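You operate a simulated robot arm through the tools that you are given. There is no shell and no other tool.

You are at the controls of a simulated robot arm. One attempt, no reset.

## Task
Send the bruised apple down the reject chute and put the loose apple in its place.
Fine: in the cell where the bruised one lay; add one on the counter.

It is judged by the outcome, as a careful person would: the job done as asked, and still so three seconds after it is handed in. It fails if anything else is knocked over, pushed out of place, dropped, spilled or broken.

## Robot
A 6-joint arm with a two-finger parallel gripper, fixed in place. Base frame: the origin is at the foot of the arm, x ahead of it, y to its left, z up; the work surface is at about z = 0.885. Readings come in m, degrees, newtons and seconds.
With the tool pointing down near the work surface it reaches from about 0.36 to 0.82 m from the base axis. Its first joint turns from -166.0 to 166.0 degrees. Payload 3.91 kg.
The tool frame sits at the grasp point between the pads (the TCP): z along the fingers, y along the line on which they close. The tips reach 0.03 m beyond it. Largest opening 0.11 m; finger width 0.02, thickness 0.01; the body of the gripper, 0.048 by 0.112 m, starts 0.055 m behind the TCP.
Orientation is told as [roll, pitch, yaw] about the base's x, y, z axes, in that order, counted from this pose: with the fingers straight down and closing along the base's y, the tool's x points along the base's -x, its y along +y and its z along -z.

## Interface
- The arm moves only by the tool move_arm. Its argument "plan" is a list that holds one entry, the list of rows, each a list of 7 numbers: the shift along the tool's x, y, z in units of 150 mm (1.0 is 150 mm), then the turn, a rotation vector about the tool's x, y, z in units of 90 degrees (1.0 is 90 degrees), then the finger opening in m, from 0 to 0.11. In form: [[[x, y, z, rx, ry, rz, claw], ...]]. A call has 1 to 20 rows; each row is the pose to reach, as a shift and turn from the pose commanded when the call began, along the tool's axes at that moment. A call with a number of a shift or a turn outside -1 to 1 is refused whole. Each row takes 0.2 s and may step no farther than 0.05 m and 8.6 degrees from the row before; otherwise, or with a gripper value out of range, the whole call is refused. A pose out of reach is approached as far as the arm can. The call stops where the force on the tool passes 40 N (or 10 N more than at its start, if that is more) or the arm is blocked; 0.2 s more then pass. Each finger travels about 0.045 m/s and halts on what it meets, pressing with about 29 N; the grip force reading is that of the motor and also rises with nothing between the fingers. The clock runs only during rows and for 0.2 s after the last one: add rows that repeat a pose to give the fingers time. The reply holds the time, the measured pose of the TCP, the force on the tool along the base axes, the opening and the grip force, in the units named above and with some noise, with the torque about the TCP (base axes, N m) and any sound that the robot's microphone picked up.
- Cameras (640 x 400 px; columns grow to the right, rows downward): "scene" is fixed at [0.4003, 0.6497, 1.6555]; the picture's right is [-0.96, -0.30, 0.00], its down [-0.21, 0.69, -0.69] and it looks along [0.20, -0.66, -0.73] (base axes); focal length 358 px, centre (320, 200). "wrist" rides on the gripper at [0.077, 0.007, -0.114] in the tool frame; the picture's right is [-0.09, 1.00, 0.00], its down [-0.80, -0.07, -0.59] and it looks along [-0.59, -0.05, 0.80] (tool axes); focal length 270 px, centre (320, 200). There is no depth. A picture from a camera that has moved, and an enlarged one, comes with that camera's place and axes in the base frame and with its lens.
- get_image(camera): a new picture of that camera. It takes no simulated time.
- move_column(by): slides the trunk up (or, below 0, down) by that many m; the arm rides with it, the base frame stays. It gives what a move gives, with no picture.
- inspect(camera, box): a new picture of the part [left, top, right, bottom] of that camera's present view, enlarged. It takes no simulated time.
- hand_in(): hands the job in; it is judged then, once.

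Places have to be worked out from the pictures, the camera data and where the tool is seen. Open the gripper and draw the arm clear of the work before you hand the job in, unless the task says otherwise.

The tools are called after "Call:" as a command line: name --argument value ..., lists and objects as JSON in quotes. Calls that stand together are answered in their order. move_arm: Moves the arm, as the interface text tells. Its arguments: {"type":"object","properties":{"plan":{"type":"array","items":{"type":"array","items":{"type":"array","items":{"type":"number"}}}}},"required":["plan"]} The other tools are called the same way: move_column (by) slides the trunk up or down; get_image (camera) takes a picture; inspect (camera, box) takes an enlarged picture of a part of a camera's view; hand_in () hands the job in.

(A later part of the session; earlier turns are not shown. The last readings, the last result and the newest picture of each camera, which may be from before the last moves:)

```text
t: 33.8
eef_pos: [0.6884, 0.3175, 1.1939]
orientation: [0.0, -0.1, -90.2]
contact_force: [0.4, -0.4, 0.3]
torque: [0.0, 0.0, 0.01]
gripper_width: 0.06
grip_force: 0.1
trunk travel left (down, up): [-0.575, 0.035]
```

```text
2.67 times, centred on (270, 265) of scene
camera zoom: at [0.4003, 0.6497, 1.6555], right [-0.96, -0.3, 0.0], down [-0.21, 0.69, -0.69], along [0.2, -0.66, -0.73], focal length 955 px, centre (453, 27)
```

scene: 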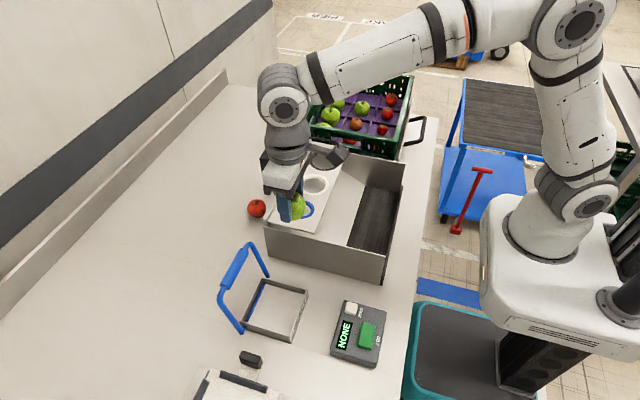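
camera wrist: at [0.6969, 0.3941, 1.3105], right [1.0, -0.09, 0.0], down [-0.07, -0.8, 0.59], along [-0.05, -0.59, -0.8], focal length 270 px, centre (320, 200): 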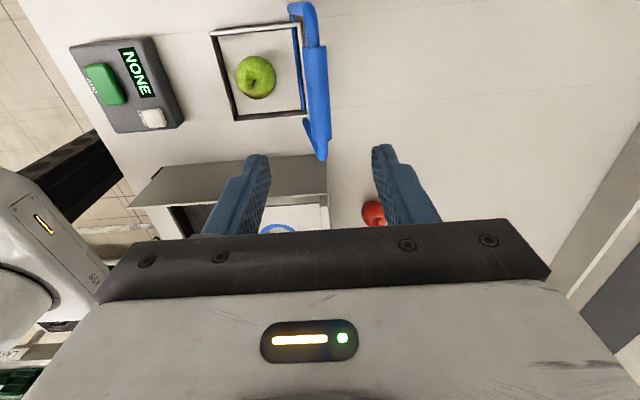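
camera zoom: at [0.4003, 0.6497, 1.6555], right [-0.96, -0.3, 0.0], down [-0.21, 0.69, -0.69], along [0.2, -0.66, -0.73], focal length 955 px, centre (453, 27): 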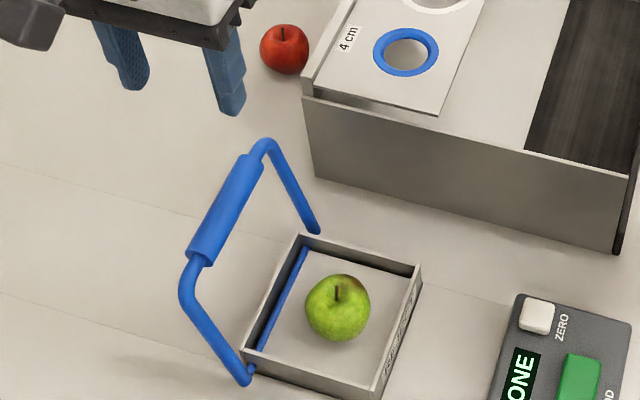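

The fingers line up to straddle the bar (bar x≈0.686, TCP x≈0.688). I'll descend so the bar lies between the fingers.

Call:
move_arm --plan '[[[0, 0, 0.2, 0, 0, 0, 0.06], [0, 0, 0.45, 0, 0, 0, 0.06], [0, 0, 0.7, 0, 0, 0, 0.06], [0, 0, 0.85, 0, 0, 0, 0.06], [0, 0, 0.97, 0, 0, 0, 0.06]]]'

Call:
get_image --camera "wrist"

Call:
inspect --camera "scene" --box '[190, 190, 350, 340]'

```text
t: 35.0
eef_pos: [0.6894, 0.3167, 1.05]
orientation: [0.0, 0.0, -90.1]
contact_force: [-0.9, 0.0, 0.3]
torque: [0.0, 0.0, -0.01]
gripper_width: 0.06
grip_force: 0.0
trunk travel left (down, up): [-0.575, 0.035]
```

```text
taken
camera wrist: at [0.6965, 0.3938, 1.1643], right [1.0, -0.09, 0.0], down [-0.07, -0.8, 0.59], along [-0.05, -0.59, -0.8], focal length 270 px, centre (320, 200)
```

wrist: 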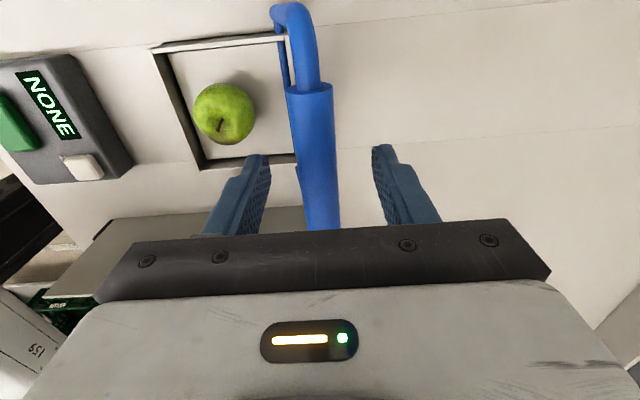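

```text
2.67 times, centred on (270, 265) of scene
camera zoom: at [0.4003, 0.6497, 1.6555], right [-0.96, -0.3, 0.0], down [-0.21, 0.69, -0.69], along [0.2, -0.66, -0.73], focal length 955 px, centre (453, 27)
```

zoom: 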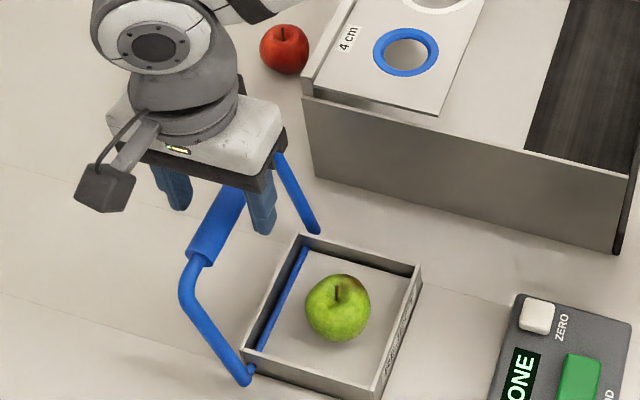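

The bar is between the fingers. I'll lower 17 mm more and narrow the fingers around the bar with a few mm of slack (not clamping).

Call:
move_arm --plan '[[[0, 0, 0.06, 0, 0, 0, 0.06], [0, -0.01, 0.113, 0, 0, 0, 0.05], [0, -0.02, 0.113, 0, 0, 0, 0.042], [0, -0.02, 0.113, 0, 0, 0, 0.036], [0, -0.02, 0.113, 0, 0, 0, 0.036]]]'

Call:
get_image --camera "wrist"

```text
t: 36.2
eef_pos: [0.6853, 0.3164, 1.0324]
orientation: [0.0, 0.0, -90.0]
contact_force: [-0.5, 0.8, 0.9]
torque: [0.01, -0.02, 0.02]
gripper_width: 0.0362
grip_force: 0.2
trunk travel left (down, up): [-0.575, 0.035]
```

```text
taken
camera wrist: at [0.6935, 0.3935, 1.148], right [1.0, -0.09, 0.0], down [-0.07, -0.8, 0.59], along [-0.05, -0.59, -0.8], focal length 270 px, centre (320, 200)
```

wrist: 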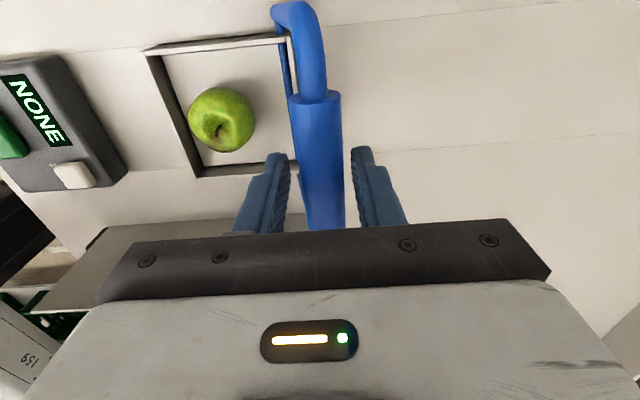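

No contact so far, and the bar sits between the fingers. I'll pull the handle gently toward the robot by about 4 cm and check the force and whether the flap moves downward.

Call:
move_arm --plan '[[[0, -0.06, -0.01, 0, 0, 0, 0.036], [0, -0.12, -0.02, 0, 0, 0, 0.036], [0, -0.18, -0.025, 0, 0, 0, 0.036], [0, -0.25, -0.027, 0, 0, 0, 0.036]]]'

Call:
get_image --camera "wrist"

Call:
inspect --camera "scene" --box '[190, 210, 350, 340]'

```text
t: 37.2
eef_pos: [0.6489, 0.3161, 1.0357]
orientation: [-0.1, 0.0, -90.0]
contact_force: [1.8, 0.4, 0.8]
torque: [-0.01, -0.02, 0.0]
gripper_width: 0.0368
grip_force: 0.8
trunk travel left (down, up): [-0.575, 0.035]
```

```text
taken
camera wrist: at [0.656, 0.3936, 1.1513], right [1.0, -0.09, 0.0], down [-0.07, -0.8, 0.59], along [-0.05, -0.59, -0.8], focal length 270 px, centre (320, 200)
```

wrist: 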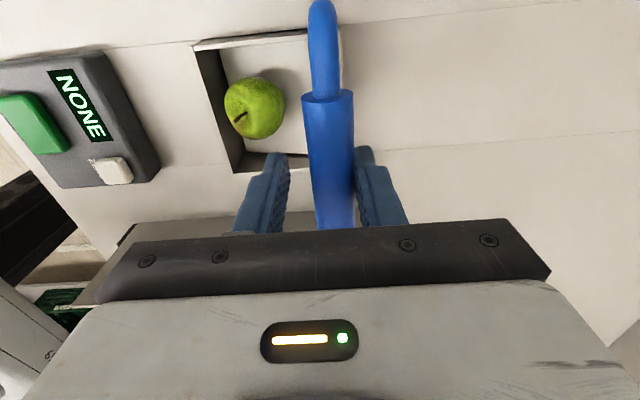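

```text
3.08 times, centred on (270, 275) of scene
camera zoom: at [0.4003, 0.6497, 1.6555], right [-0.96, -0.3, 0.0], down [-0.21, 0.69, -0.69], along [0.2, -0.66, -0.73], focal length 1102 px, centre (474, -31)
```

zoom: 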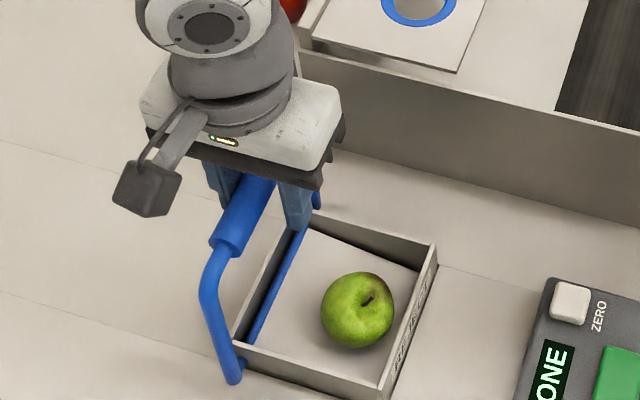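

The flap tilts down with only ~2 N and the apple has rolled toward the opening edge — the trapdoor opens downward, as expected. I'll continue pulling the handle along its arc.

Call:
move_arm --plan '[[[0, -0.073, 0, 0, 0, 0, 0.036], [0, -0.147, 0.01, 0, 0, 0, 0.036], [0, -0.219, 0.025, 0, 0, 0, 0.036], [0, -0.29, 0.045, 0, 0, 0, 0.036], [0, -0.356, 0.071, 0, 0, 0, 0.036], [0, -0.42, 0.105, 0, 0, 0, 0.036], [0, -0.483, 0.145, 0, 0, 0, 0.036]]]'

Call:
get_image --camera "wrist"

Call:
inspect --camera "scene" --box '[190, 210, 350, 340]'

```text
t: 38.8
eef_pos: [0.5748, 0.3155, 1.0146]
orientation: [0.0, 0.0, -89.9]
contact_force: [1.6, 0.4, 0.6]
torque: [-0.02, 0.01, 0.0]
gripper_width: 0.0368
grip_force: 1.1
trunk travel left (down, up): [-0.575, 0.035]
```

```text
taken
camera wrist: at [0.5833, 0.3934, 1.1299], right [1.0, -0.09, 0.0], down [-0.07, -0.8, 0.59], along [-0.05, -0.59, -0.8], focal length 270 px, centre (320, 200)
```

wrist: 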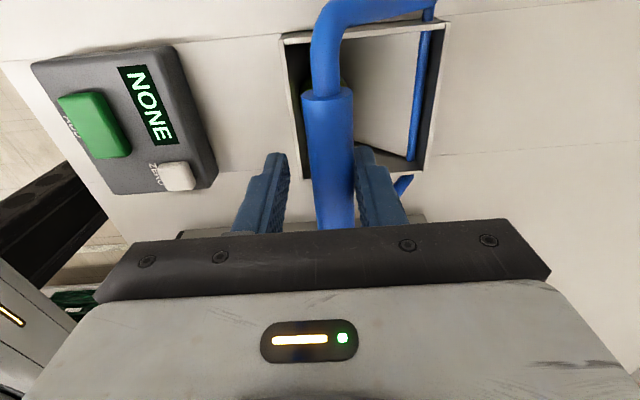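

```text
3.08 times, centred on (270, 275) of scene
camera zoom: at [0.4003, 0.6497, 1.6555], right [-0.96, -0.3, 0.0], down [-0.21, 0.69, -0.69], along [0.2, -0.66, -0.73], focal length 1102 px, centre (474, -31)
```

zoom: 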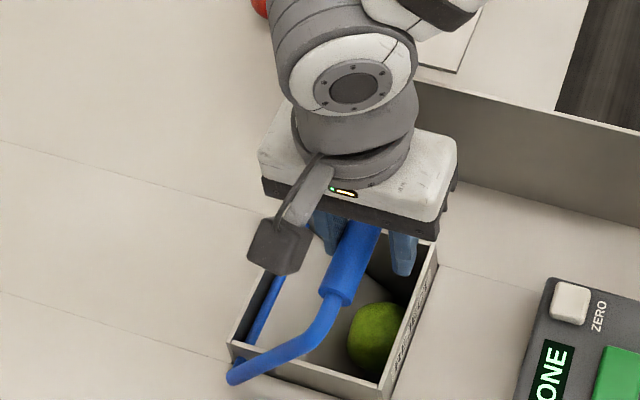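

The apple is sliding down between the flap and the chute's near wall. I'll continue the pull to about 75–80° of flap opening.

Call:
move_arm --plan '[[[0, -0.06, 0.045, 0, 0, 0, 0.036], [0, -0.113, 0.093, 0, 0, 0, 0.036], [0, -0.163, 0.148, 0, 0, 0, 0.036], [0, -0.209, 0.207, 0, 0, 0, 0.036], [0, -0.263, 0.3, 0, 0, 0, 0.036], [0, -0.263, 0.3, 0, 0, 0, 0.036]]]'

Call:
get_image --camera "wrist"

Call:
get_image --camera "scene"

Call:
inspect --camera "scene" --box '[190, 210, 350, 340]'

```text
t: 40.2
eef_pos: [0.5366, 0.3161, 0.9691]
orientation: [-0.1, 0.0, -90.0]
contact_force: [2.9, 1.3, 1.5]
torque: [0.04, -0.02, 0.02]
gripper_width: 0.0378
grip_force: 1.7
trunk travel left (down, up): [-0.575, 0.035]
```

```text
taken
camera wrist: at [0.5439, 0.3935, 1.0848], right [1.0, -0.09, 0.0], down [-0.07, -0.8, 0.59], along [-0.05, -0.59, -0.8], focal length 270 px, centre (320, 200)
```

wrist: 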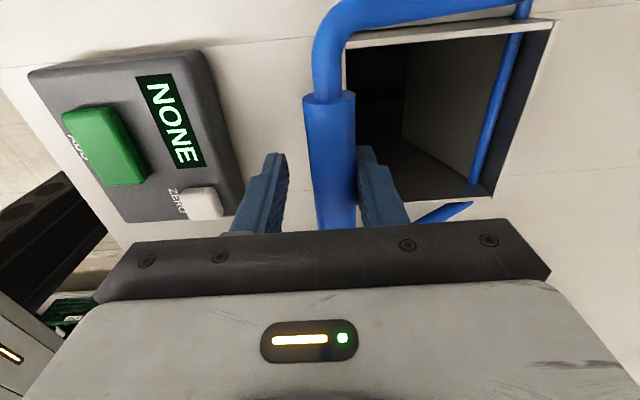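

```text
taken
```

scene: 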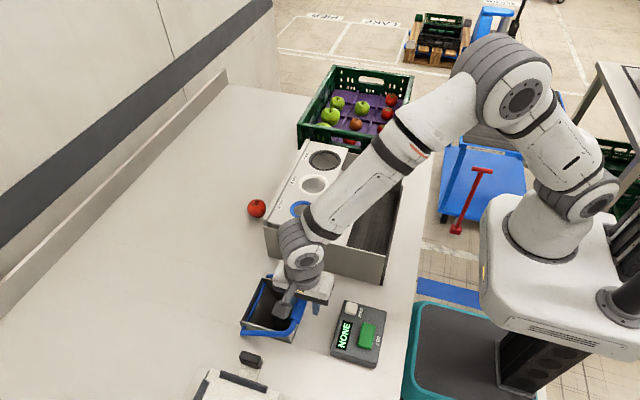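

```text
3.08 times, centred on (270, 275) of scene
camera zoom: at [0.4003, 0.6497, 1.6555], right [-0.96, -0.3, 0.0], down [-0.21, 0.69, -0.69], along [0.2, -0.66, -0.73], focal length 1102 px, centre (474, -31)
```

zoom: 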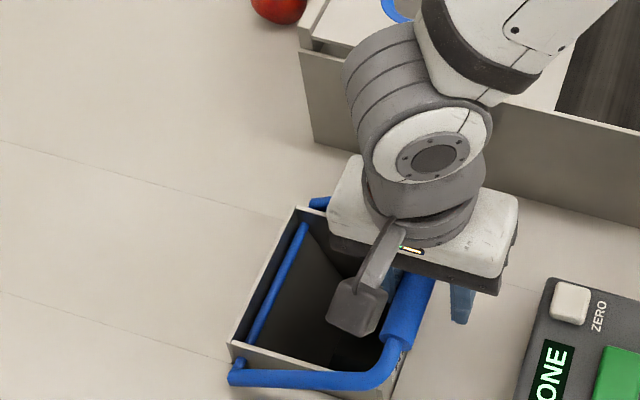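

The flap is about fully open; I'll zoom in on the opening to check that the apple has gone down.

Call:
inspect --camera "wrist" --box '[320, 0, 580, 220]'

Call:
inspect --camera "scene" --box '[235, 255, 310, 320]'

```text
1.82 times, centred on (450, 110) of wrist
camera zoom: at [0.5439, 0.3935, 1.0848], right [1.0, -0.09, 0.0], down [-0.07, -0.8, 0.59], along [-0.05, -0.59, -0.8], focal length 491 px, centre (84, 364)
```

zoom: 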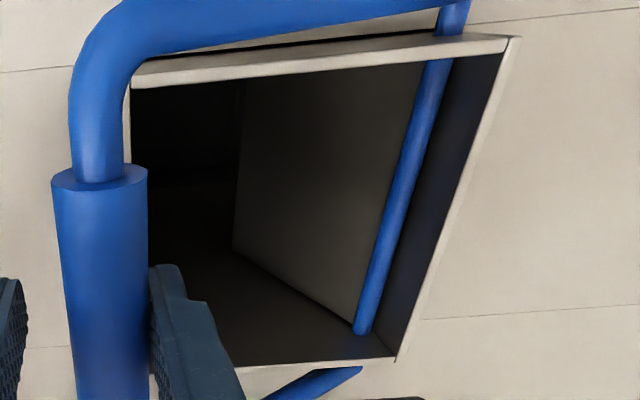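

```text
6.15 times, centred on (272, 288) of scene
camera zoom: at [0.4003, 0.6497, 1.6555], right [-0.96, -0.3, 0.0], down [-0.21, 0.69, -0.69], along [0.2, -0.66, -0.73], focal length 2204 px, centre (612, -338)
```

zoom: 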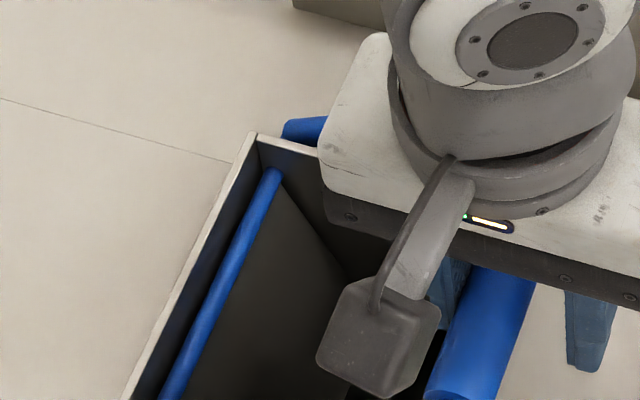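

No apple remains in the opening, so it has gone down. The handle pushes back lightly (self-returning), so I'll guide it back along the same arc to close the flap.

Call:
move_arm --plan '[[[0, 0.054, -0.093, 0, 0, 0, 0.036], [0, 0.1, -0.152, 0, 0, 0, 0.036], [0, 0.15, -0.207, 0, 0, 0, 0.036], [0, 0.203, -0.255, 0, 0, 0, 0.036], [0, 0.263, -0.3, 0, 0, 0, 0.036], [0, 0.326, -0.34, 0, 0, 0, 0.036], [0, 0.39, -0.374, 0, 0, 0, 0.036], [0, 0.456, -0.4, 0, 0, 0, 0.036], [0, 0.527, -0.42, 0, 0, 0, 0.036], [0, 0.599, -0.435, 0, 0, 0, 0.036]]]'

Call:
get_image --camera "wrist"

Call:
inspect --camera "scene" --box '[190, 210, 350, 340]'

```text
t: 42.4
eef_pos: [0.6262, 0.3177, 1.0354]
orientation: [0.1, 0.0, -90.0]
contact_force: [1.9, 0.4, -0.9]
torque: [-0.01, 0.0, 0.03]
gripper_width: 0.0369
grip_force: 1.0
trunk travel left (down, up): [-0.575, 0.035]
```

```text
taken
camera wrist: at [0.6344, 0.3941, 1.1502], right [1.0, -0.09, 0.0], down [-0.07, -0.8, 0.59], along [-0.05, -0.59, -0.8], focal length 270 px, centre (320, 200)
```

wrist: 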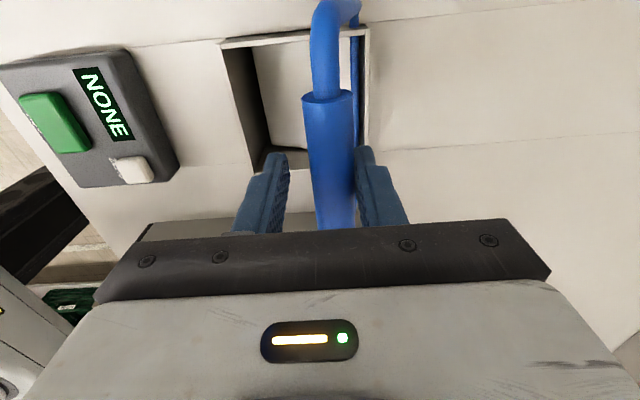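

```text
3.08 times, centred on (270, 275) of scene
camera zoom: at [0.4003, 0.6497, 1.6555], right [-0.96, -0.3, 0.0], down [-0.21, 0.69, -0.69], along [0.2, -0.66, -0.73], focal length 1102 px, centre (474, -31)
```

zoom: 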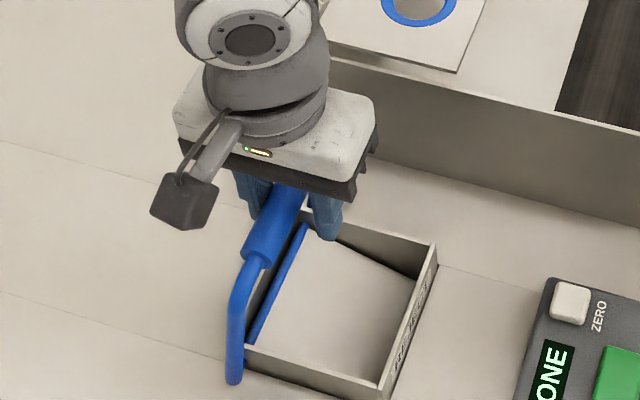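

The flap is rising with no apple on it, and the handle is following the far finger. I'll continue guiding it back to its rest position.

Call:
move_arm --plan '[[[0, 0.073, -0.01, 0, 0, 0, 0.036], [0, 0.147, -0.01, 0, 0, 0, 0.036], [0, 0.22, -0.005, 0, 0, 0, 0.036], [0, 0.3, 0.003, 0, 0, 0, 0.036], [0, 0.37, 0.012, 0, 0, 0, 0.036], [0, 0.41, 0.015, 0, 0, 0, 0.036], [0, 0.41, 0.015, 0, 0, 0, 0.036]]]'

Call:
get_image --camera "wrist"

Call:
inspect --camera "scene" --box '[190, 210, 350, 340]'

```text
t: 44.0
eef_pos: [0.688, 0.3156, 1.0337]
orientation: [-0.1, 0.0, -89.9]
contact_force: [0.0, -0.3, 0.2]
torque: [0.0, 0.0, -0.01]
gripper_width: 0.036
grip_force: 0.1
trunk travel left (down, up): [-0.575, 0.035]
```

```text
taken
camera wrist: at [0.6956, 0.3934, 1.1483], right [1.0, -0.09, 0.0], down [-0.07, -0.8, 0.59], along [-0.05, -0.59, -0.8], focal length 270 px, centre (320, 200)
```

wrist: 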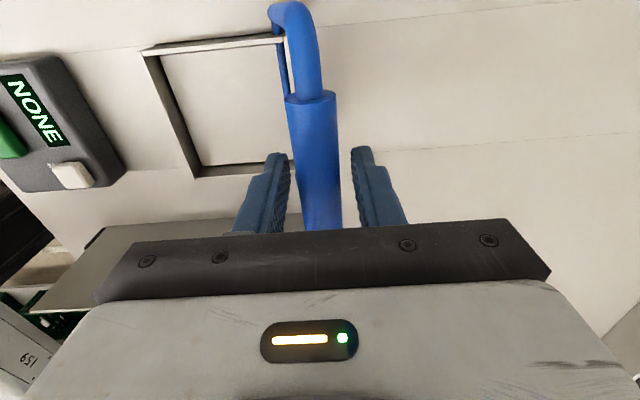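

```text
3.08 times, centred on (270, 275) of scene
camera zoom: at [0.4003, 0.6497, 1.6555], right [-0.96, -0.3, 0.0], down [-0.21, 0.69, -0.69], along [0.2, -0.66, -0.73], focal length 1102 px, centre (474, -31)
```

zoom: 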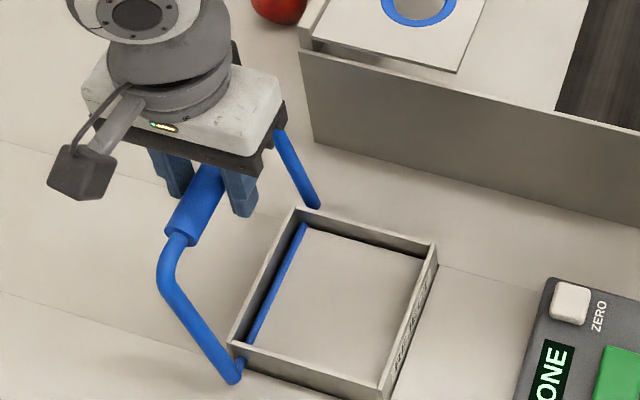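

The flap is closed, the handle is back at its original rest, and the chute is empty. I'll open the fingers, retreat upward, and then move toward the loose apple for a look.

Call:
move_arm --plan '[[[0, 0, 0, 0, 0, 0, 0.05], [0, 0, -0.02, 0, 0, 0, 0.06], [0, 0, -0.2, 0, 0, 0, 0.06], [0, 0, -0.5, 0, 0, 0, 0.07], [0, 0, -0.8, 0, 0, 0, 0.08], [0, 0, -1, 0, 0, 0, 0.08]]]'

Call:
move_arm --plan '[[[-0.1, 0, -0.1, 0, 0, 0, 0.08], [-0.35, 0, -0.25, 0, 0, 0, 0.08], [-0.6, 0, -0.4, 0, 0, 0, 0.08], [-0.8, 0, -0.5, 0, 0, 0, 0.08]]]'

Call:
get_image --camera "wrist"

Call:
get_image --camera "scene"

```text
t: 45.4
eef_pos: [0.688, 0.315, 1.1835]
orientation: [0.0, 0.0, -89.9]
contact_force: [0.5, 0.0, -0.5]
torque: [0.02, -0.02, -0.02]
gripper_width: 0.0799
grip_force: 0.1
trunk travel left (down, up): [-0.575, 0.035]
```

```text
t: 46.4
eef_pos: [0.6874, 0.1943, 1.2587]
orientation: [0.0, 0.0, -89.9]
contact_force: [-0.5, -0.6, -0.1]
torque: [-0.01, 0.01, 0.01]
gripper_width: 0.0803
grip_force: 0.1
trunk travel left (down, up): [-0.575, 0.035]
```

```text
taken
camera wrist: at [0.6958, 0.2723, 1.3738], right [1.0, -0.09, 0.0], down [-0.07, -0.8, 0.59], along [-0.05, -0.59, -0.8], focal length 270 px, centre (320, 200)
```

wrist: 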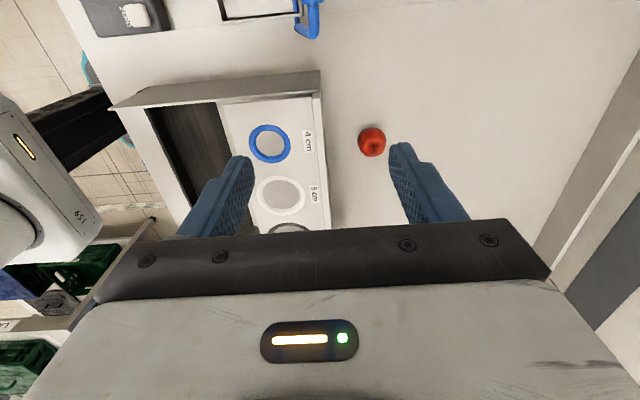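

```text
taken
```

scene: 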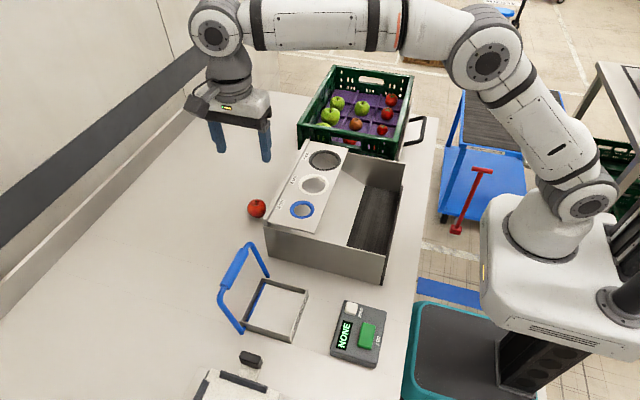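

The loose red apple triangulates to ≈[0.770, 0.055, 0.91], about 5 cm wide, with the grading station's edge at x≈0.69, z≈1.0. Keeping the −90° yaw (fingers closing along x), I'll move above it.

Call:
move_arm --plan '[[[-0.15, 0.09, 0, 0, 0, 0, 0.08], [-0.4, 0.24, 0, 0, 0, 0, 0.08], [-0.65, 0.39, 0.1, 0, 0, 0, 0.08], [-0.85, 0.51, 0.3, 0, 0, 0, 0.08], [-0.92, 0.551, 0.5, 0, 0, 0, 0.08], [-0.92, 0.551, 0.667, 0, 0, 0, 0.08], [-0.92, 0.551, 0.667, 0, 0, 0, 0.08]]]'

Call:
get_image --camera "wrist"

Call:
inspect --camera "scene" --box '[190, 120, 340, 260]'

```text
t: 48.0
eef_pos: [0.7702, 0.0585, 1.1567]
orientation: [0.0, 0.0, -90.0]
contact_force: [-0.7, -0.2, 0.2]
torque: [-0.01, 0.0, -0.01]
gripper_width: 0.0801
grip_force: 0.0
trunk travel left (down, up): [-0.575, 0.035]
```

```text
taken
camera wrist: at [0.7784, 0.135, 1.2726], right [1.0, -0.09, 0.0], down [-0.07, -0.8, 0.59], along [-0.05, -0.59, -0.8], focal length 270 px, centre (320, 200)
```

wrist: 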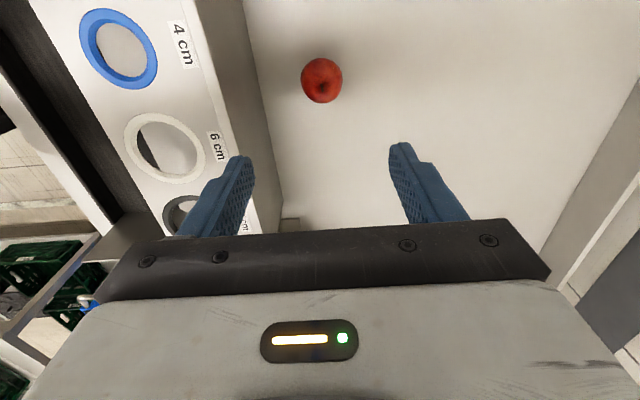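

```text
2.86 times, centred on (265, 190) of scene
camera zoom: at [0.4003, 0.6497, 1.6555], right [-0.96, -0.3, 0.0], down [-0.21, 0.69, -0.69], along [0.2, -0.66, -0.73], focal length 1023 px, centre (477, 229)
```

zoom: 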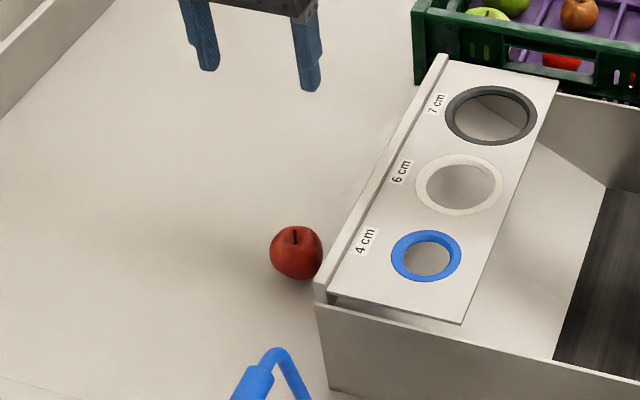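

Refined apple position is [0.773, 0.054, 0.909]. I'll centre and descend in two steps, targeting TCP z≈0.934 (same relative hold as before so the tips clear the ridges when placing).

Call:
move_arm --plan '[[[-0.027, 0.016, 0.15, 0, 0, 0, 0.078], [-0.027, 0.016, 0.4, 0, 0, 0, 0.078], [-0.027, 0.016, 0.65, 0, 0, 0, 0.078], [-0.027, 0.016, 0.85, 0, 0, 0, 0.078], [-0.027, 0.016, 0.95, 0, 0, 0, 0.078], [-0.027, 0.016, 0.95, 0, 0, 0, 0.078]]]'

Call:
get_image --camera "wrist"

Call:
inspect --camera "scene" --box '[190, 120, 340, 260]'

```text
t: 49.4
eef_pos: [0.7718, 0.0535, 1.0147]
orientation: [0.0, 0.1, -90.0]
contact_force: [0.3, -0.9, 0.3]
torque: [-0.01, 0.01, 0.01]
gripper_width: 0.0781
grip_force: 0.2
trunk travel left (down, up): [-0.575, 0.035]
```

```text
taken
camera wrist: at [0.7801, 0.1311, 1.1296], right [1.0, -0.09, 0.0], down [-0.07, -0.8, 0.59], along [-0.05, -0.59, -0.8], focal length 270 px, centre (320, 200)
```

wrist: 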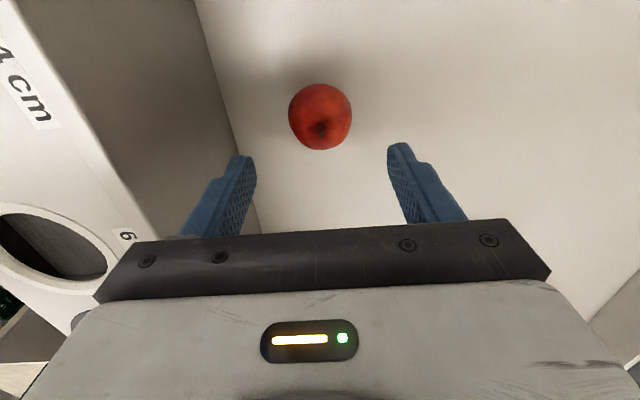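

```text
2.86 times, centred on (265, 190) of scene
camera zoom: at [0.4003, 0.6497, 1.6555], right [-0.96, -0.3, 0.0], down [-0.21, 0.69, -0.69], along [0.2, -0.66, -0.73], focal length 1023 px, centre (477, 229)
```

zoom: 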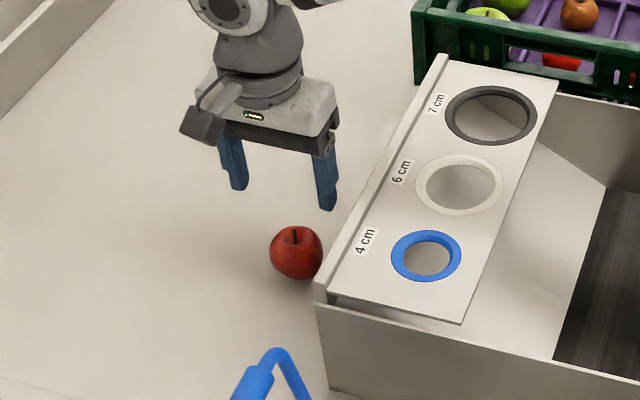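

The apple projects to [0.773, 0.055] — aligned within 2 mm. I'll descend to z≈0.934 and then close on it.

Call:
move_arm --plan '[[[0.007, 0.007, 0.15, 0, 0, 0, 0.078], [0.007, 0.007, 0.3, 0, 0, 0, 0.078], [0.007, 0.007, 0.42, 0, 0, 0, 0.078], [0.007, 0.007, 0.5, 0, 0, 0, 0.078], [0.007, 0.007, 0.54, 0, 0, 0, 0.078], [0.007, 0.007, 0.54, 0, 0, 0, 0.078]]]'

Call:
get_image --camera "wrist"

Call:
inspect --camera "scene" --box '[190, 120, 340, 260]'

```text
t: 50.8
eef_pos: [0.7728, 0.0552, 0.9351]
orientation: [0.0, -0.1, -90.0]
contact_force: [-0.1, 0.6, 0.7]
torque: [-0.01, -0.02, -0.01]
gripper_width: 0.0778
grip_force: 0.2
trunk travel left (down, up): [-0.575, 0.035]
```

```text
taken
camera wrist: at [0.7814, 0.1324, 1.0496], right [1.0, -0.09, 0.0], down [-0.07, -0.8, 0.59], along [-0.05, -0.59, -0.8], focal length 270 px, centre (320, 200)
```

wrist: 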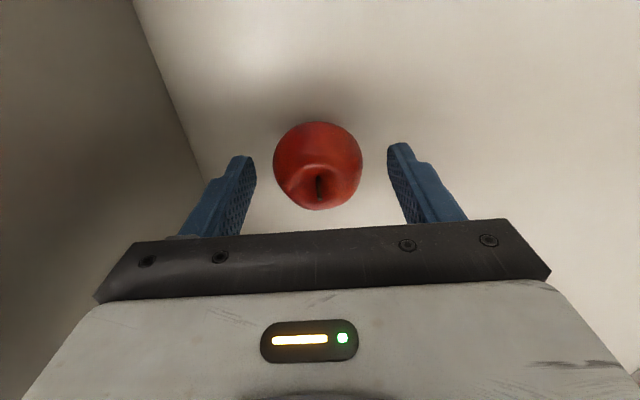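

```text
2.86 times, centred on (265, 190) of scene
camera zoom: at [0.4003, 0.6497, 1.6555], right [-0.96, -0.3, 0.0], down [-0.21, 0.69, -0.69], along [0.2, -0.66, -0.73], focal length 1023 px, centre (477, 229)
```

zoom: 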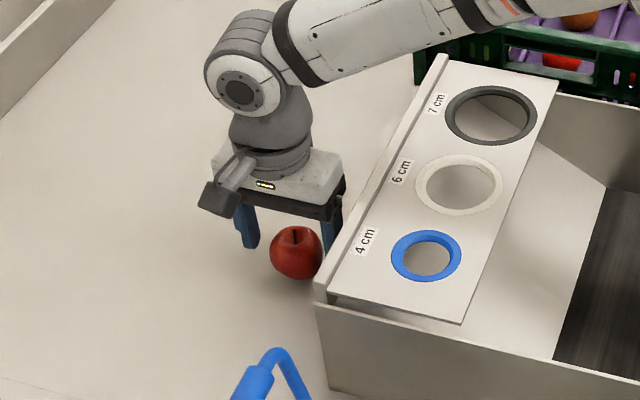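

The apple is centred between the fingers, matching the earlier hold. I'll close the gripper on it.

Call:
move_arm --plan '[[[0, 0, 0, 0, 0, 0, 0.065], [0, 0, 0, 0, 0, 0, 0.05], [0, 0, 0, 0, 0, 0, 0.035], [0, 0, 0, 0, 0, 0, 0.03], [0, 0, 0, 0, 0, 0, 0.03], [0, 0, 0, 0, 0, 0, 0.03]]]'

Call:
move_arm --plan '[[[0, 0, -0.05, 0, 0, 0, 0.03], [0, 0, -0.15, 0, 0, 0, 0.03], [0, 0, -0.3, 0, 0, 0, 0.03], [0, 0, -0.45, 0, 0, 0, 0.03]]]'

Call:
get_image --camera "wrist"

Call:
inspect --camera "scene" --box '[190, 120, 340, 260]'

```text
t: 52.2
eef_pos: [0.7728, 0.0553, 0.9332]
orientation: [0.0, 0.0, -90.0]
contact_force: [-0.4, 0.3, 0.7]
torque: [0.0, 0.03, -0.03]
gripper_width: 0.0525
grip_force: 28.6
trunk travel left (down, up): [-0.575, 0.035]
```

```text
t: 53.2
eef_pos: [0.773, 0.0551, 1.0003]
orientation: [0.0, 0.0, -90.1]
contact_force: [0.1, 0.4, -0.8]
torque: [0.04, -0.03, 0.03]
gripper_width: 0.0522
grip_force: 28.9
trunk travel left (down, up): [-0.575, 0.035]
```

```text
taken
camera wrist: at [0.7812, 0.1324, 1.1168], right [1.0, -0.09, 0.0], down [-0.07, -0.8, 0.59], along [-0.05, -0.59, -0.8], focal length 270 px, centre (320, 200)
```

wrist: 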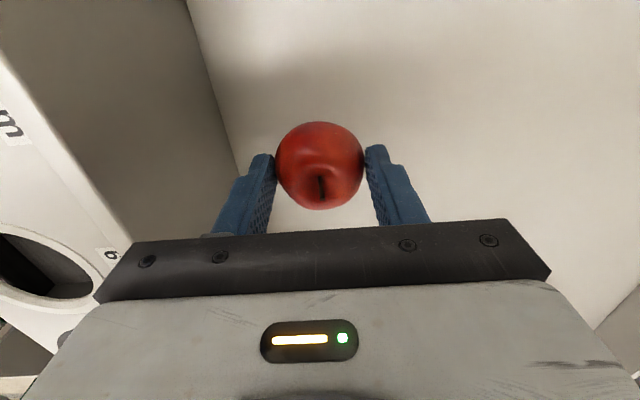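

```text
2.86 times, centred on (265, 190) of scene
camera zoom: at [0.4003, 0.6497, 1.6555], right [-0.96, -0.3, 0.0], down [-0.21, 0.69, -0.69], along [0.2, -0.66, -0.73], focal length 1023 px, centre (477, 229)
```

zoom: 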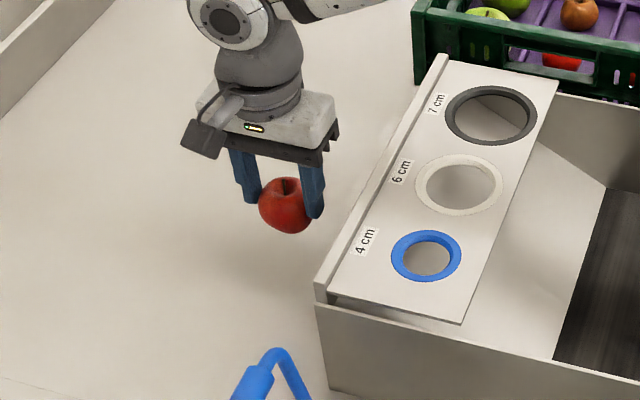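

The apple is held firmly (5.2 cm, 29 N), with its bottom ≈4.8 cm below the TCP. I'll raise it to ~1.2 and carry it over toward the crate.

Call:
move_arm --plan '[[[0, 0, -0.15, 0, 0, 0, 0.03], [0, 0, -0.4, 0, 0, 0, 0.03], [0, 0, -0.65, 0, 0, 0, 0.03], [0, 0, -0.88, 0, 0, 0, 0.03], [0, 0, -1, 0, 0, 0, 0.03]]]'

Call:
move_arm --plan '[[[-0.12, -0.05, -0.04, 0, 0, 0, 0.03], [-0.35, -0.14, -0.12, 0, 0, 0, 0.03], [-0.6, -0.24, -0.2, 0, 0, 0, 0.03], [-0.85, -0.34, -0.28, 0, 0, 0, 0.03], [-1, -0.4, -0.33, 0, 0, 0, 0.03]]]'

Call:
move_arm --plan '[[[-0.12, -0.05, 0, 0, 0, 0, 0.03], [-0.35, -0.14, 0, 0, 0, 0, 0.03], [-0.6, -0.24, 0, 0, 0, 0, 0.03], [-0.85, -0.34, 0, 0, 0, 0, 0.03], [-1, -0.4, 0, 0, 0, 0, 0.03]]]'

Call:
move_arm --plan '[[[-0.12, -0.05, 0, 0, 0, 0, 0.03], [-0.35, -0.14, 0, 0, 0, 0, 0.03], [-0.6, -0.24, 0, 0, 0, 0, 0.03], [-0.85, -0.34, 0, 0, 0, 0, 0.03], [-1, -0.4, 0, 0, 0, 0, 0.03]]]'

Call:
get_image --camera "wrist"

Call:
get_image --camera "scene"

```text
t: 54.4
eef_pos: [0.7736, 0.055, 1.1522]
orientation: [-0.1, 0.1, -90.0]
contact_force: [-0.3, 0.6, -1.7]
torque: [-0.04, -0.05, 0.02]
gripper_width: 0.0522
grip_force: 29.1
trunk travel left (down, up): [-0.575, 0.035]
```

```text
t: 55.6
eef_pos: [0.714, -0.0949, 1.2013]
orientation: [0.0, 0.0, -90.0]
contact_force: [0.2, 1.0, -0.8]
torque: [0.07, -0.02, 0.01]
gripper_width: 0.0522
grip_force: 29.0
trunk travel left (down, up): [-0.575, 0.035]
```

```text
t: 56.8
eef_pos: [0.6521, -0.2453, 1.2012]
orientation: [0.1, 0.0, -89.9]
contact_force: [0.0, -0.7, -0.1]
torque: [0.03, -0.02, -0.01]
gripper_width: 0.0519
grip_force: 28.9
trunk travel left (down, up): [-0.575, 0.035]
```

```text
t: 58.0
eef_pos: [0.5925, -0.3958, 1.2001]
orientation: [-0.1, 0.0, -90.0]
contact_force: [-0.4, -0.4, -1.5]
torque: [0.0, 0.0, -0.02]
gripper_width: 0.0522
grip_force: 29.3
trunk travel left (down, up): [-0.575, 0.035]
```

```text
taken
camera wrist: at [0.6012, -0.3187, 1.3162], right [1.0, -0.09, 0.0], down [-0.07, -0.8, 0.59], along [-0.05, -0.59, -0.8], focal length 270 px, centre (320, 200)
```

wrist: 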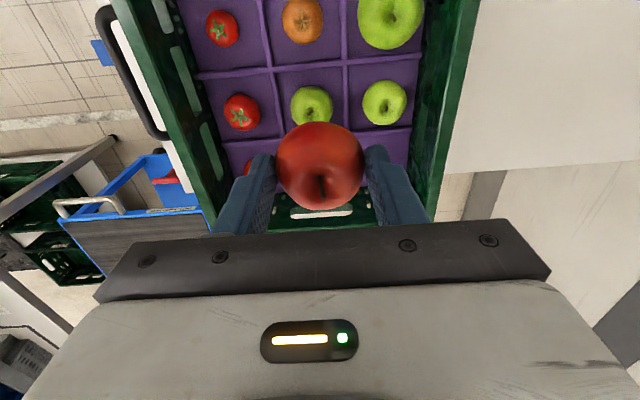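

```text
taken
```

scene: 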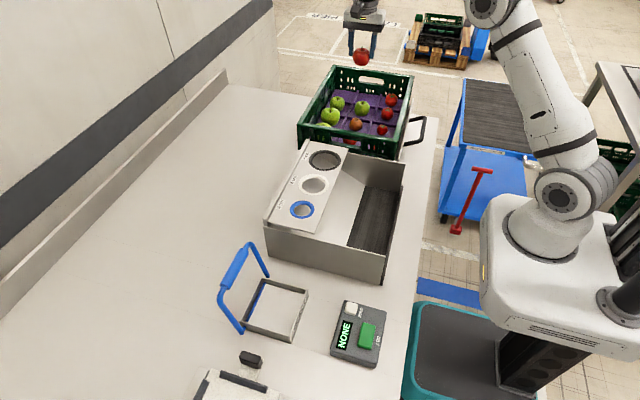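

Apple secure above the crate. I'll move over the vacated cell (centre ≈[0.582, −0.516]) and lower to z≈1.09 for a check.

Call:
move_arm --plan '[[[-0.12, -0.02, 0, 0, 0, 0, 0.03], [-0.35, -0.04, 0, 0, 0, 0, 0.03], [-0.6, -0.06, 0, 0, 0, 0, 0.03], [-0.75, -0.07, 0.05, 0, 0, 0, 0.03], [-0.8, -0.07, 0.2, 0, 0, 0, 0.03], [-0.8, -0.07, 0.4, 0, 0, 0, 0.03], [-0.8, -0.07, 0.6, 0, 0, 0, 0.03], [-0.8, -0.07, 0.73, 0, 0, 0, 0.03], [-0.8, -0.07, 0.73, 0, 0, 0, 0.03]]]'

Call:
get_image --camera "wrist"

Call:
inspect --camera "scene" --box '[300, 50, 420, 150]'

```text
t: 60.0
eef_pos: [0.5837, -0.5152, 1.0916]
orientation: [0.0, 0.0, -90.0]
contact_force: [-0.4, -0.4, -1.0]
torque: [0.01, 0.02, 0.0]
gripper_width: 0.0517
grip_force: 29.2
trunk travel left (down, up): [-0.575, 0.035]
```

```text
taken
camera wrist: at [0.5912, -0.4375, 1.2068], right [1.0, -0.09, 0.0], down [-0.07, -0.8, 0.59], along [-0.05, -0.59, -0.8], focal length 270 px, centre (320, 200)
```

wrist: 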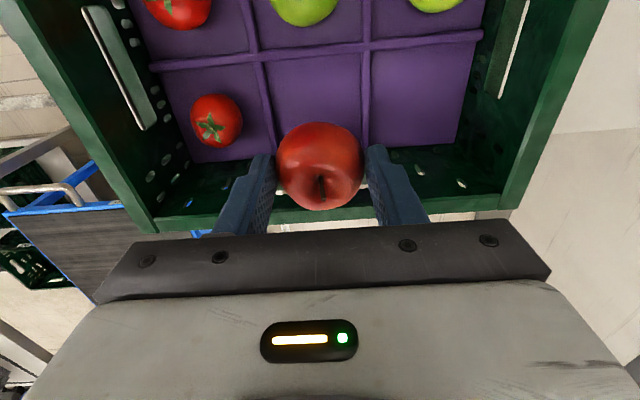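

```text
4.00 times, centred on (360, 100) of scene
camera zoom: at [0.4003, 0.6497, 1.6555], right [-0.96, -0.3, 0.0], down [-0.21, 0.69, -0.69], along [0.2, -0.66, -0.73], focal length 1432 px, centre (160, 600)
```

zoom: 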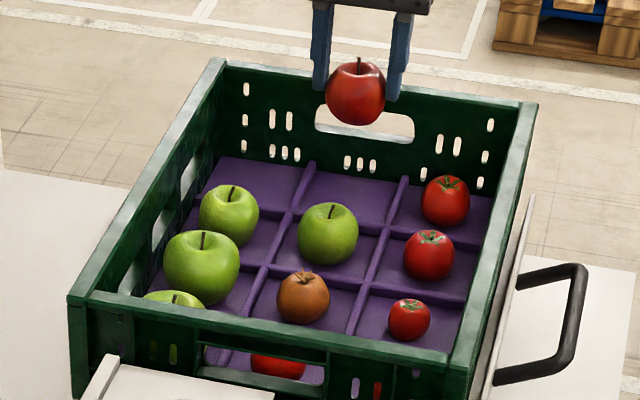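

Positioned over the vacated cell (same xy as the original pick). I'll lower to z≈1.006, just above the cell floor.

Call:
move_arm --plan '[[[0, -0.007, 0.12, 0, 0, 0, 0.03], [0, -0.007, 0.27, 0, 0, 0, 0.03], [0, -0.007, 0.4, 0, 0, 0, 0.03], [0, -0.007, 0.5, 0, 0, 0, 0.03], [0, -0.007, 0.57, 0, 0, 0, 0.03], [0, -0.007, 0.57, 0, 0, 0, 0.03]]]'

Call:
get_image --camera "wrist"

Call:
inspect --camera "scene" --box '[300, 50, 420, 150]'

```text
t: 61.4
eef_pos: [0.5825, -0.5145, 1.0087]
orientation: [0.2, -0.2, -90.0]
contact_force: [1.5, -2.3, 15.3]
torque: [-0.18, -0.24, 0.02]
gripper_width: 0.0517
grip_force: 28.6
trunk travel left (down, up): [-0.575, 0.035]
```

```text
taken
camera wrist: at [0.5896, -0.4372, 1.1239], right [1.0, -0.09, 0.0], down [-0.07, -0.8, 0.6], along [-0.05, -0.6, -0.8], focal length 270 px, centre (320, 200)
```

wrist: 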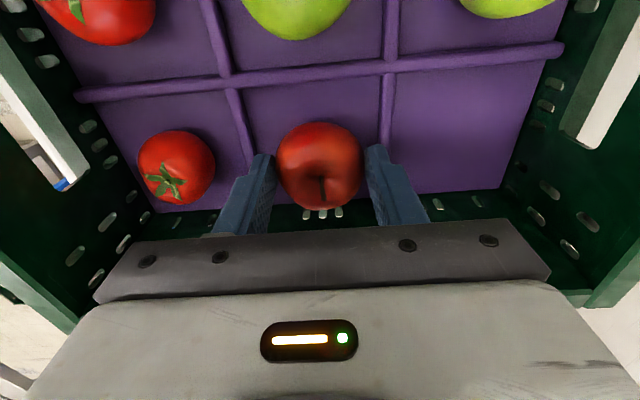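

```text
4.00 times, centred on (360, 100) of scene
camera zoom: at [0.4003, 0.6497, 1.6555], right [-0.96, -0.3, 0.0], down [-0.21, 0.69, -0.69], along [0.2, -0.66, -0.73], focal length 1432 px, centre (160, 600)
```

zoom: 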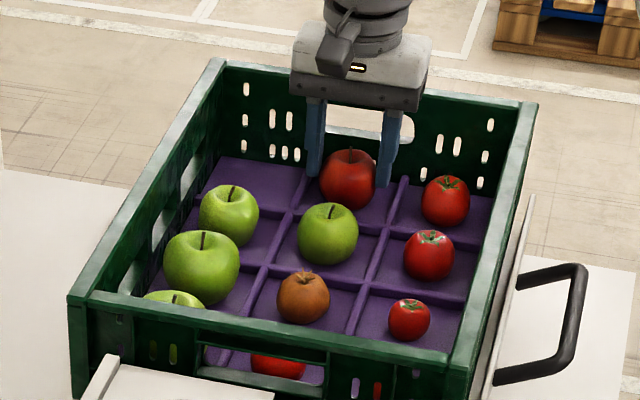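

Contact at 15 N shows the apple is resting on the cell floor. I'll ease up ~2.5 mm to relieve the load and open slowly.

Call:
move_arm --plan '[[[0, 0, -0.012, 0, 0, 0, 0.03], [0, 0, -0.015, 0, 0, 0, 0.03], [0, 0, -0.015, 0, 0, 0, 0.05], [0, 0, -0.015, 0, 0, 0, 0.055], [0, 0, -0.015, 0, 0, 0, 0.06], [0, 0, -0.015, 0, 0, 0, 0.067], [0, 0, -0.015, 0, 0, 0, 0.072], [0, 0, -0.015, 0, 0, 0, 0.072]]]'

Call:
get_image --camera "wrist"

Call:
inspect --camera "scene" --box '[300, 50, 420, 150]'

```text
t: 63.2
eef_pos: [0.5822, -0.515, 1.0076]
orientation: [0.0, -0.1, -90.0]
contact_force: [0.1, 0.3, 0.4]
torque: [-0.01, 0.01, -0.01]
gripper_width: 0.0718
grip_force: 0.1
trunk travel left (down, up): [-0.575, 0.035]
```

```text
taken
camera wrist: at [0.59, -0.4374, 1.1236], right [1.0, -0.09, 0.0], down [-0.07, -0.8, 0.59], along [-0.05, -0.59, -0.8], focal length 270 px, centre (320, 200)
```

wrist: 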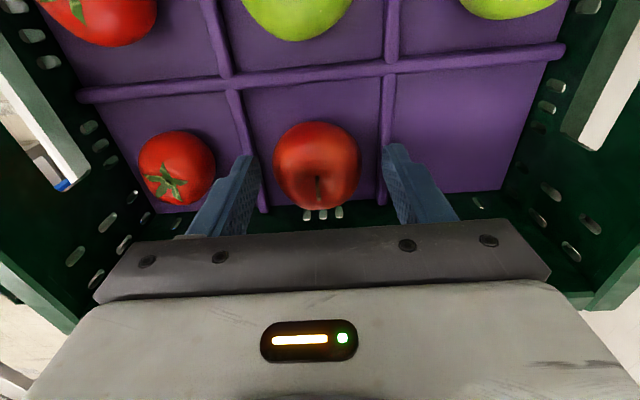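

```text
4.00 times, centred on (360, 100) of scene
camera zoom: at [0.4003, 0.6497, 1.6555], right [-0.96, -0.3, 0.0], down [-0.21, 0.69, -0.69], along [0.2, -0.66, -0.73], focal length 1432 px, centre (160, 600)
```

zoom: 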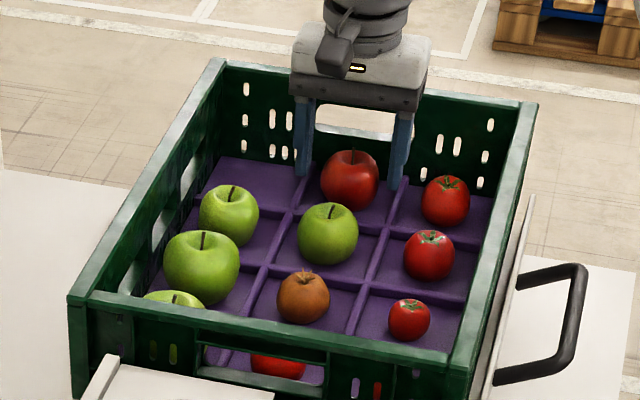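

The apple is standing freely in its cell with the fingers open around it. I'll rise straight up and verify.

Call:
move_arm --plan '[[[0, 0, -0.08, 0, 0, 0, 0.072], [0, 0, -0.25, 0, 0, 0, 0.072], [0, 0, -0.5, 0, 0, 0, 0.072], [0, 0, -0.75, 0, 0, 0, 0.072], [0, 0, -1, 0, 0, 0, 0.072]]]'

Call:
move_arm --plan '[[[0, 0, -0.15, 0, 0, 0, 0.072], [0, 0, -0.35, 0, 0, 0, 0.072]]]'

Call:
get_image --camera "wrist"

Call:
inspect --camera "scene" --box '[300, 50, 420, 150]'

```text
t: 64.4
eef_pos: [0.5818, -0.5137, 1.1568]
orientation: [-0.1, 0.1, -90.1]
contact_force: [0.3, 0.8, -0.7]
torque: [-0.02, 0.03, -0.01]
gripper_width: 0.0718
grip_force: 0.1
trunk travel left (down, up): [-0.575, 0.035]
```

```text
t: 65.0
eef_pos: [0.5761, -0.5083, 1.2089]
orientation: [0.0, 0.0, -89.9]
contact_force: [0.1, -0.6, 0.5]
torque: [0.0, -0.03, 0.01]
gripper_width: 0.0722
grip_force: 0.0
out of reach, approached as far as the arm can: row 2
trunk travel left (down, up): [-0.575, 0.035]
```

```text
taken
camera wrist: at [0.5841, -0.4315, 1.3248], right [1.0, -0.09, 0.0], down [-0.07, -0.8, 0.6], along [-0.05, -0.59, -0.8], focal length 270 px, centre (320, 200)
```

wrist: 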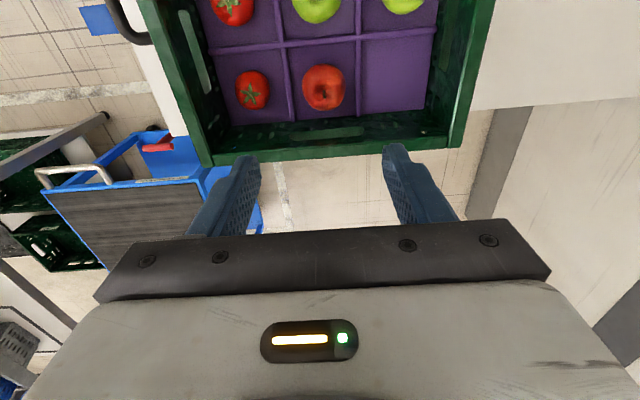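

```text
4.00 times, centred on (360, 100) of scene
camera zoom: at [0.4003, 0.6497, 1.6555], right [-0.96, -0.3, 0.0], down [-0.21, 0.69, -0.69], along [0.2, -0.66, -0.73], focal length 1432 px, centre (160, 600)
```

zoom: 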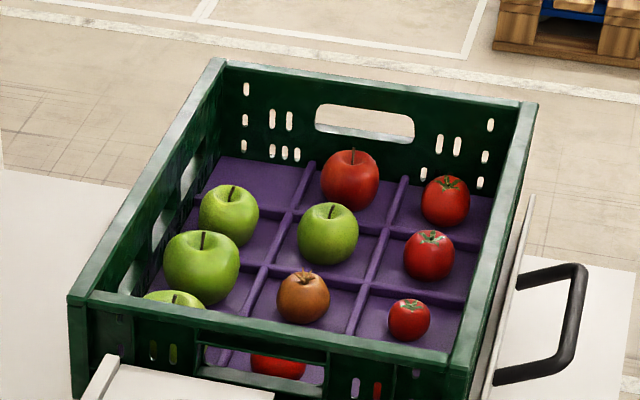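

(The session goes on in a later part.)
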